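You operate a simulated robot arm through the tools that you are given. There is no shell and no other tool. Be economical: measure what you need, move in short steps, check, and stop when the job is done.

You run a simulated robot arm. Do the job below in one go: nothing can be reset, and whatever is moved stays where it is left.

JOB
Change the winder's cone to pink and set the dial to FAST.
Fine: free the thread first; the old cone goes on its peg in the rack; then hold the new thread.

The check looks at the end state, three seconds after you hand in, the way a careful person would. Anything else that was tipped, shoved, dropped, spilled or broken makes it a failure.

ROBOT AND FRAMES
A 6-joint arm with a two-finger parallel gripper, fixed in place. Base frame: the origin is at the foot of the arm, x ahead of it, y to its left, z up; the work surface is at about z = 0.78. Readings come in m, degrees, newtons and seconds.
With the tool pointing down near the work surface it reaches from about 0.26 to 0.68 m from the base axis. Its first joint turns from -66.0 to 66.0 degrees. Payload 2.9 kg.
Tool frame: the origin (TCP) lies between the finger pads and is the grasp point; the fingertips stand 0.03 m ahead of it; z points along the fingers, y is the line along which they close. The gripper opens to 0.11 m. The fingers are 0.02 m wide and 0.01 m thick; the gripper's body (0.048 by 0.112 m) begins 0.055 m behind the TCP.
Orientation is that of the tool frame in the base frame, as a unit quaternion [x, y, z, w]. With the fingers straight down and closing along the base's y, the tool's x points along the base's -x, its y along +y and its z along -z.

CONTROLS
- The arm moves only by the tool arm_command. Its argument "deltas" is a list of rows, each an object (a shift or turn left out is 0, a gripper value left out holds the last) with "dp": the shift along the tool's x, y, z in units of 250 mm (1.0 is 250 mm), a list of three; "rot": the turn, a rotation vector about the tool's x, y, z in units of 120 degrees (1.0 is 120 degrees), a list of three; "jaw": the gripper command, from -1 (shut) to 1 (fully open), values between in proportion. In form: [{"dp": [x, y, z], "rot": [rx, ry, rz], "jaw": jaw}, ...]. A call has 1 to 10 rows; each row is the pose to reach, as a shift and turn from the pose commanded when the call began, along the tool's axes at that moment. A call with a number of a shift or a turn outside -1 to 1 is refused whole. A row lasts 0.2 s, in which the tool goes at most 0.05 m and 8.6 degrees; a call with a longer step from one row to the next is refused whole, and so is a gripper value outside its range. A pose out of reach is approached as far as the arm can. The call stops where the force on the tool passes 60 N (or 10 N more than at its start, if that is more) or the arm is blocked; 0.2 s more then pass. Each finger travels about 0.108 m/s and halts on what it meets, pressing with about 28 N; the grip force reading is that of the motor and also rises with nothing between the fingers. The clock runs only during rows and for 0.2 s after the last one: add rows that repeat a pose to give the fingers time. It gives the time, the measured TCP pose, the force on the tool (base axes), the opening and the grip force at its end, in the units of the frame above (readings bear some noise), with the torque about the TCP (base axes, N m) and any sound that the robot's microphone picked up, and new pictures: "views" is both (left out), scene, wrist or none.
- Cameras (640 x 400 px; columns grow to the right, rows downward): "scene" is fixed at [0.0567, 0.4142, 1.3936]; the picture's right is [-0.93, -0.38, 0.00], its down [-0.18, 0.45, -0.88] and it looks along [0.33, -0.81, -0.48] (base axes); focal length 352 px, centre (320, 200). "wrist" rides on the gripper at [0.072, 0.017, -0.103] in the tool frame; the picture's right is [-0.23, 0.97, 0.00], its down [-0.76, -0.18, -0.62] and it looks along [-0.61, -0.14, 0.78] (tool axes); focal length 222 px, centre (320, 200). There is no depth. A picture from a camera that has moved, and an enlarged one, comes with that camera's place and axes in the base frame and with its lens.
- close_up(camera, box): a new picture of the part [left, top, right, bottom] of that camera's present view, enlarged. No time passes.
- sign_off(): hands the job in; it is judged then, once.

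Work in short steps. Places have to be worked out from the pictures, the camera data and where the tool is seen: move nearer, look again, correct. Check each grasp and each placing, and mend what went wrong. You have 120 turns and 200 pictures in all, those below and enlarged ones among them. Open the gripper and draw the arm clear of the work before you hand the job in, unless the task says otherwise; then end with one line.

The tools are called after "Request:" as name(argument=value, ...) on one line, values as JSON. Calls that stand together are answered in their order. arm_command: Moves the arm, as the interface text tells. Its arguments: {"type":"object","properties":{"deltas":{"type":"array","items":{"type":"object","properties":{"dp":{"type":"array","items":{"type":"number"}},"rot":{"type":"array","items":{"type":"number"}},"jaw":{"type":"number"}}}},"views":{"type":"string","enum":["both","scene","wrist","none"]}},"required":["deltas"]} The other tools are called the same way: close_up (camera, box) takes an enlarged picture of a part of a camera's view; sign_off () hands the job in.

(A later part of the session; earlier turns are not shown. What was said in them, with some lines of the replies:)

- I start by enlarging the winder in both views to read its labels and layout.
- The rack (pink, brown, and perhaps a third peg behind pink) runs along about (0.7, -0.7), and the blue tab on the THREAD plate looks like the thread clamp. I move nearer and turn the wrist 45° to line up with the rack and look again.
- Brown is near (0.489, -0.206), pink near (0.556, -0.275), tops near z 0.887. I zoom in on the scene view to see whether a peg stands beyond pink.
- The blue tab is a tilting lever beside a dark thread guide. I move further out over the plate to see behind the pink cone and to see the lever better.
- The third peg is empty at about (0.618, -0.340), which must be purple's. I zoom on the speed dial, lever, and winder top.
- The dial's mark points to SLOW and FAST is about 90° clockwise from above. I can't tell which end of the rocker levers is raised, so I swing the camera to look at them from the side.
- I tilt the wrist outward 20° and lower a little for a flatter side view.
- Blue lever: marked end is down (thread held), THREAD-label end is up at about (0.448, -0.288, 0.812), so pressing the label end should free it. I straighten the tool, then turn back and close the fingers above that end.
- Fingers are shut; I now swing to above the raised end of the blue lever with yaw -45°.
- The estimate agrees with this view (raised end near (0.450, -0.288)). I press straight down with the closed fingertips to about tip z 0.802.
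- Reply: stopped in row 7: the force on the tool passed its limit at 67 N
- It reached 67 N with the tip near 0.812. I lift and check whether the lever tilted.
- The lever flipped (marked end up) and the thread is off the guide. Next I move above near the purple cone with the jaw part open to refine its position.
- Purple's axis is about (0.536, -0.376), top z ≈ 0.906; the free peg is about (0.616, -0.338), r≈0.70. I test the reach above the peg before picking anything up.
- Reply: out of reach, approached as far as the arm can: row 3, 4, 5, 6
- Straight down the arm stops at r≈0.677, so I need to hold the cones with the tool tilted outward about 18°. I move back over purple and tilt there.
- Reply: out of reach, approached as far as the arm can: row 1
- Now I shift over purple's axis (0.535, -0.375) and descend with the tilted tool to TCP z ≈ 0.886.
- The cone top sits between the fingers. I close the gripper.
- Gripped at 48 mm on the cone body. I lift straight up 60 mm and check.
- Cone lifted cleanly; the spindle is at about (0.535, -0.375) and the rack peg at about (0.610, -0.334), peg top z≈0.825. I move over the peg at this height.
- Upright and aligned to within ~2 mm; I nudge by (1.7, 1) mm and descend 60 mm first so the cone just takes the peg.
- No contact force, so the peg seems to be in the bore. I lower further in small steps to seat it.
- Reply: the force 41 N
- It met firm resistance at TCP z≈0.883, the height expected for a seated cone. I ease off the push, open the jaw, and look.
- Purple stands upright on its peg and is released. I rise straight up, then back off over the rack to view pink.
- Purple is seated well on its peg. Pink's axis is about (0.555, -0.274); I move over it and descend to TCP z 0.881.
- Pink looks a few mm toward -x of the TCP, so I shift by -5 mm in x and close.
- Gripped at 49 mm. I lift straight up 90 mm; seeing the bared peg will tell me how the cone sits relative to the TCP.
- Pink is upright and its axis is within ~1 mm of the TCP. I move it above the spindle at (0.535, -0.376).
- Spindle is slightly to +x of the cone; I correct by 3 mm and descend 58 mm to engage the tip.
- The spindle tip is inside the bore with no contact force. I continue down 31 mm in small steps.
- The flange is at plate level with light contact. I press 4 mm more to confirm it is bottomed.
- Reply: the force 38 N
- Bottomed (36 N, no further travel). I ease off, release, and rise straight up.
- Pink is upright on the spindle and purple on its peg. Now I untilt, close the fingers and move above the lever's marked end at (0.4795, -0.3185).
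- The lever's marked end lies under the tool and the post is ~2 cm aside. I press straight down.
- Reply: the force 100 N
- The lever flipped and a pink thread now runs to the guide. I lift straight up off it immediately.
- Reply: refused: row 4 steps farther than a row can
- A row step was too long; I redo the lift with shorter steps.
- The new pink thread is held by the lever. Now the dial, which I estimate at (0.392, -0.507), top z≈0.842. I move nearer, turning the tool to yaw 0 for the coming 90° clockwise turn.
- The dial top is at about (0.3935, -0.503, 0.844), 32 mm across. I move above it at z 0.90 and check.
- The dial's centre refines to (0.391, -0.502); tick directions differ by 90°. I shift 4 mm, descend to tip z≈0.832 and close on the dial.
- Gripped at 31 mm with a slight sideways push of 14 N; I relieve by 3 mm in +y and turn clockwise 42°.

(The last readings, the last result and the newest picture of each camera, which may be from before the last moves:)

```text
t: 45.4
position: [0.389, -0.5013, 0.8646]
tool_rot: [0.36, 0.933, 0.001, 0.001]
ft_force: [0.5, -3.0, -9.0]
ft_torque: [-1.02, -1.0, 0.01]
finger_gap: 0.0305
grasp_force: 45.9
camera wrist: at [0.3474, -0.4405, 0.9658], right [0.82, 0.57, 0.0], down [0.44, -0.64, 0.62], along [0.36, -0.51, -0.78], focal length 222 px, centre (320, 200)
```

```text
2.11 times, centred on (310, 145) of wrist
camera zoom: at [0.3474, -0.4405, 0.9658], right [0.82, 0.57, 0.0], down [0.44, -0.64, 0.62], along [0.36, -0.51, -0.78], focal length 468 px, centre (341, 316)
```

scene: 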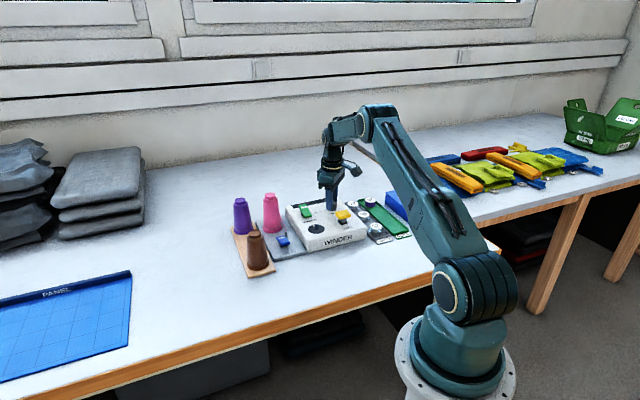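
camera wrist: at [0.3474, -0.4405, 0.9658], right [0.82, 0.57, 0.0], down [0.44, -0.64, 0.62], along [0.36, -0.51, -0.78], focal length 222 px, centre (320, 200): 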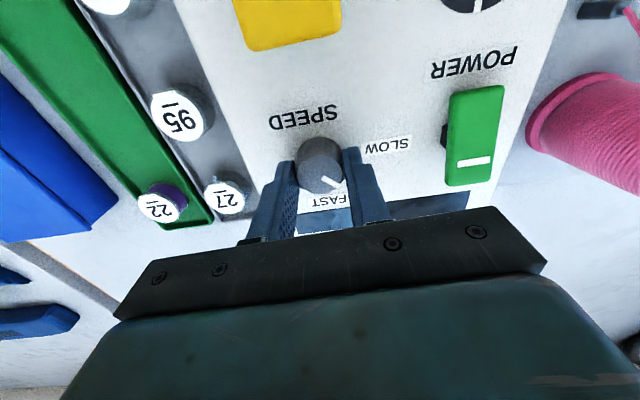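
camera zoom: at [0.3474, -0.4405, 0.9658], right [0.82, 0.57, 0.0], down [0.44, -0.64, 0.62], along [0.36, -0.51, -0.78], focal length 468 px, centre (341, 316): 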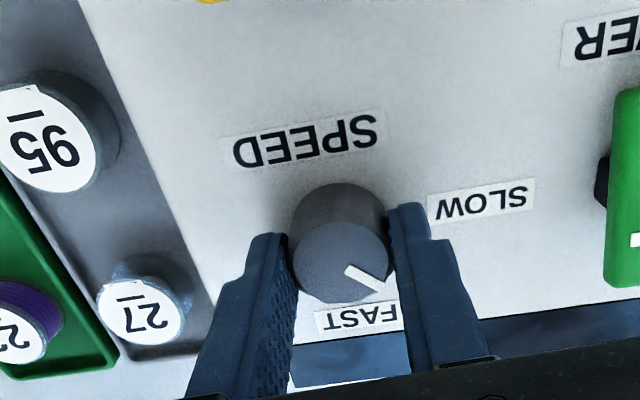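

The dial turns with the gripper. I continue 48° more to reach 90°.

Request:
arm_command(deltas=[{"rot": [0, 0, 0.07]}, {"rot": [0, 0, 0.14]}, {"rot": [0, 0, 0.21]}, {"rot": [0, 0, 0.28]}, {"rot": [0, 0, 0.35]}, {"rot": [0, 0, 0.4]}, {"rot": [0, 0, 0.4]}], views="wrist")

Request:
close_up(camera="wrist", box=[190, 50, 430, 240])

```text
t: 47.0
position: [0.3889, -0.5015, 0.8636]
tool_rot: [0.708, 0.706, 0.0, 0.0]
ft_force: [-7.0, -10.6, -11.7]
ft_torque: [-0.96, 0.29, 0.0]
finger_gap: 0.0309
grasp_force: 45.6
camera wrist: at [0.4067, -0.4297, 0.9661], right [0.97, -0.23, 0.0], down [-0.18, -0.76, 0.62], along [-0.14, -0.61, -0.78], focal length 222 px, centre (320, 200)
```

wrist: 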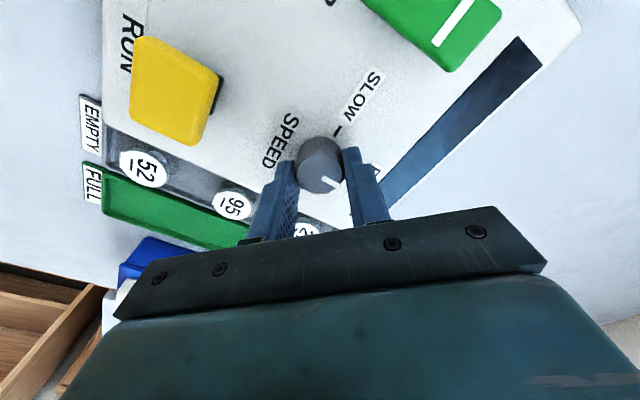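

```text
2.11 times, centred on (310, 145) of wrist
camera zoom: at [0.4067, -0.4297, 0.9661], right [0.97, -0.23, 0.0], down [-0.18, -0.76, 0.62], along [-0.14, -0.61, -0.78], focal length 468 px, centre (341, 316)
```

zoom: 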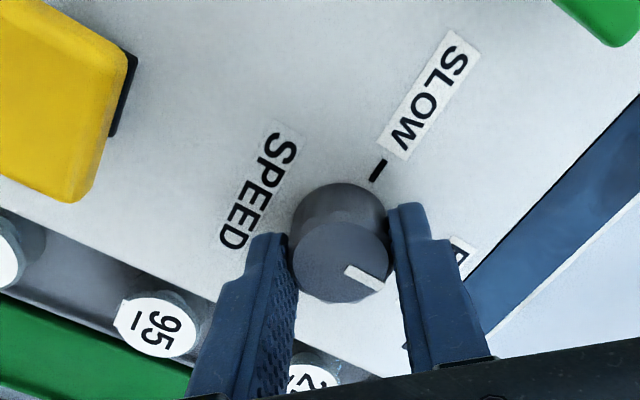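

Turned the full 90°. I release, rise straight up and check the mark against the FAST tick.

Request:
arm_command(deltas=[{"jaw": -0.2}, {"jaw": 0.2}, {"jaw": 0.2}, {"dp": [0, 0, -0.1]}, {"dp": [0, 0, -0.25]}, {"dp": [0, 0, -0.42]}, {"dp": [0, 0, -0.42]}])

Request:
close_up(camera="wrist", box=[210, 50, 450, 220])

Request:
close_up(camera="scene", box=[280, 175, 390, 260])

```text
t: 48.6
position: [0.3899, -0.5007, 0.9691]
tool_rot: [0.707, 0.707, 0.0, 0.001]
ft_force: [0.9, -0.1, 0.4]
ft_torque: [0.0, 0.01, 0.04]
finger_gap: 0.0661
grasp_force: 0.0
camera wrist: at [0.4073, -0.4287, 1.0717], right [0.97, -0.23, 0.0], down [-0.18, -0.76, 0.62], along [-0.14, -0.61, -0.78], focal length 222 px, centre (320, 200)
```

scene: 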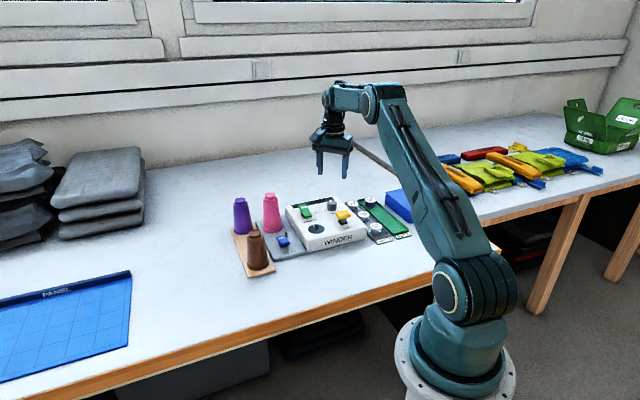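
wrist: 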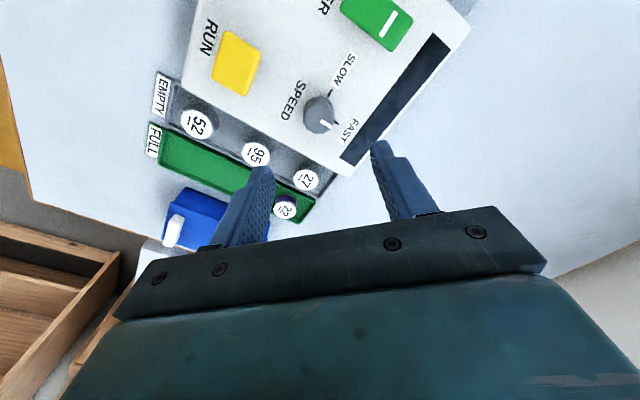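

```text
2.35 times, centred on (330, 135) of wrist
camera zoom: at [0.4073, -0.4287, 1.0717], right [0.97, -0.23, 0.0], down [-0.18, -0.76, 0.62], along [-0.14, -0.61, -0.78], focal length 523 px, centre (296, 353)
```

zoom: 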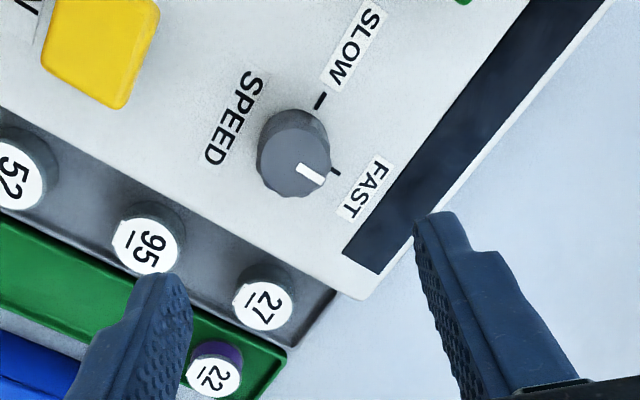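

```text
4.71 times, centred on (335, 218) of scene
camera zoom: at [0.0567, 0.4142, 1.3936], right [-0.93, -0.38, 0.0], down [-0.18, 0.45, -0.88], along [0.33, -0.81, -0.48], focal length 1658 px, centre (249, 118)
```

zoom: 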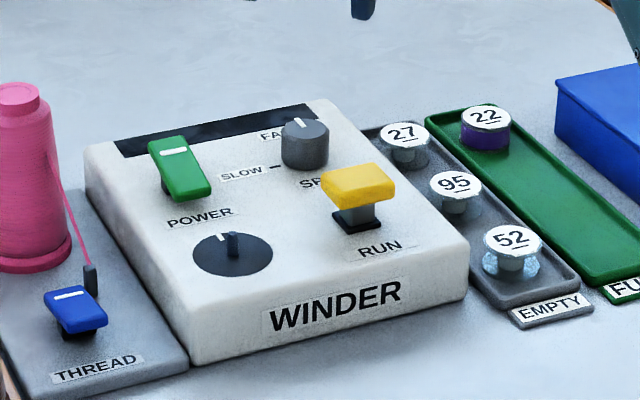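

The mark points at the FAST tick (−47° vs −46°). I open fully, draw the arm up and back, and take a last look.

Request:
arm_command(deltas=[{"dp": [0, 0, -0.18], "jaw": 1}, {"dp": [0, 0, -0.36]}, {"dp": [0.1, 0, -0.5]}, {"dp": [0.25, 0, -0.6]}, {"dp": [0.4, 0, -0.6]}, {"dp": [0.4, 0, -0.6]}])

Request:
close_up(camera="scene", box=[215, 175, 345, 285])

```text
t: 50.0
position: [0.3877, -0.4008, 1.1192]
tool_rot: [0.707, 0.707, 0.001, 0.001]
ft_force: [0.2, 0.0, 0.1]
ft_torque: [-0.02, 0.01, -0.05]
finger_gap: 0.11
grasp_force: 0.0
camera wrist: at [0.4063, -0.3294, 1.2216], right [0.97, -0.23, 0.0], down [-0.18, -0.76, 0.62], along [-0.14, -0.61, -0.78], focal length 222 px, centre (320, 200)
```

scene: 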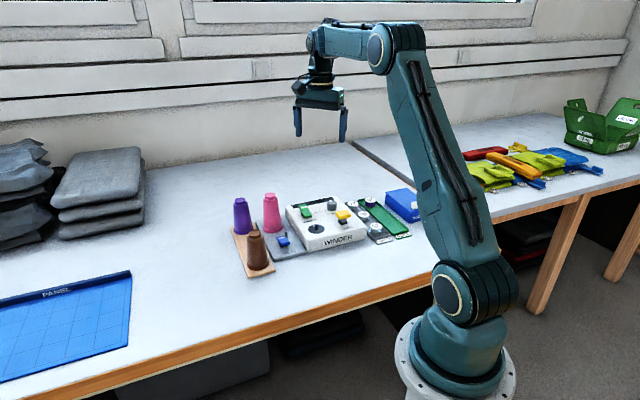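
wrist: 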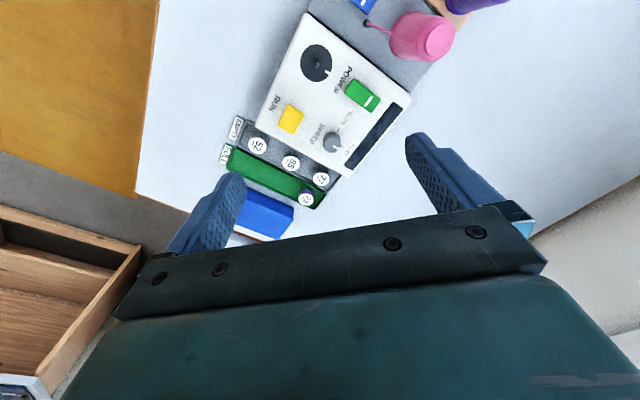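

```text
3.64 times, centred on (280, 230) of scene
camera zoom: at [0.0567, 0.4142, 1.3936], right [-0.93, -0.38, 0.0], down [-0.18, 0.45, -0.88], along [0.33, -0.81, -0.48], focal length 1281 px, centre (466, 91)
```

zoom: 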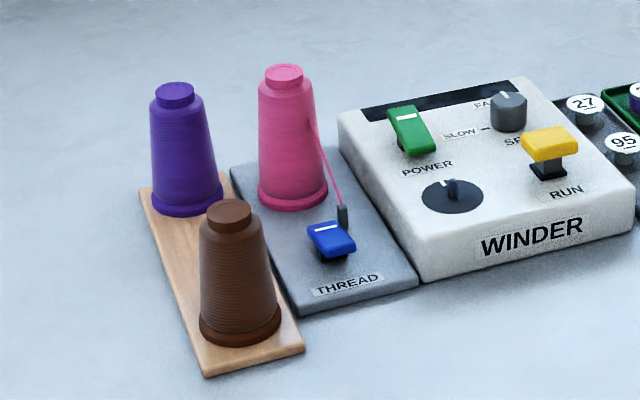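

Everything is in place: pink on the spindle with its thread held, purple on its rack peg, brown untouched, dial at FAST, arm clear. I hand in.

Request:
sign_off()

```text
The job is handed in.
```

The winder now has the pink cone with its thread held, the purple cone is on its rack peg, the dial is at FAST, and the arm is clear with the gripper open.
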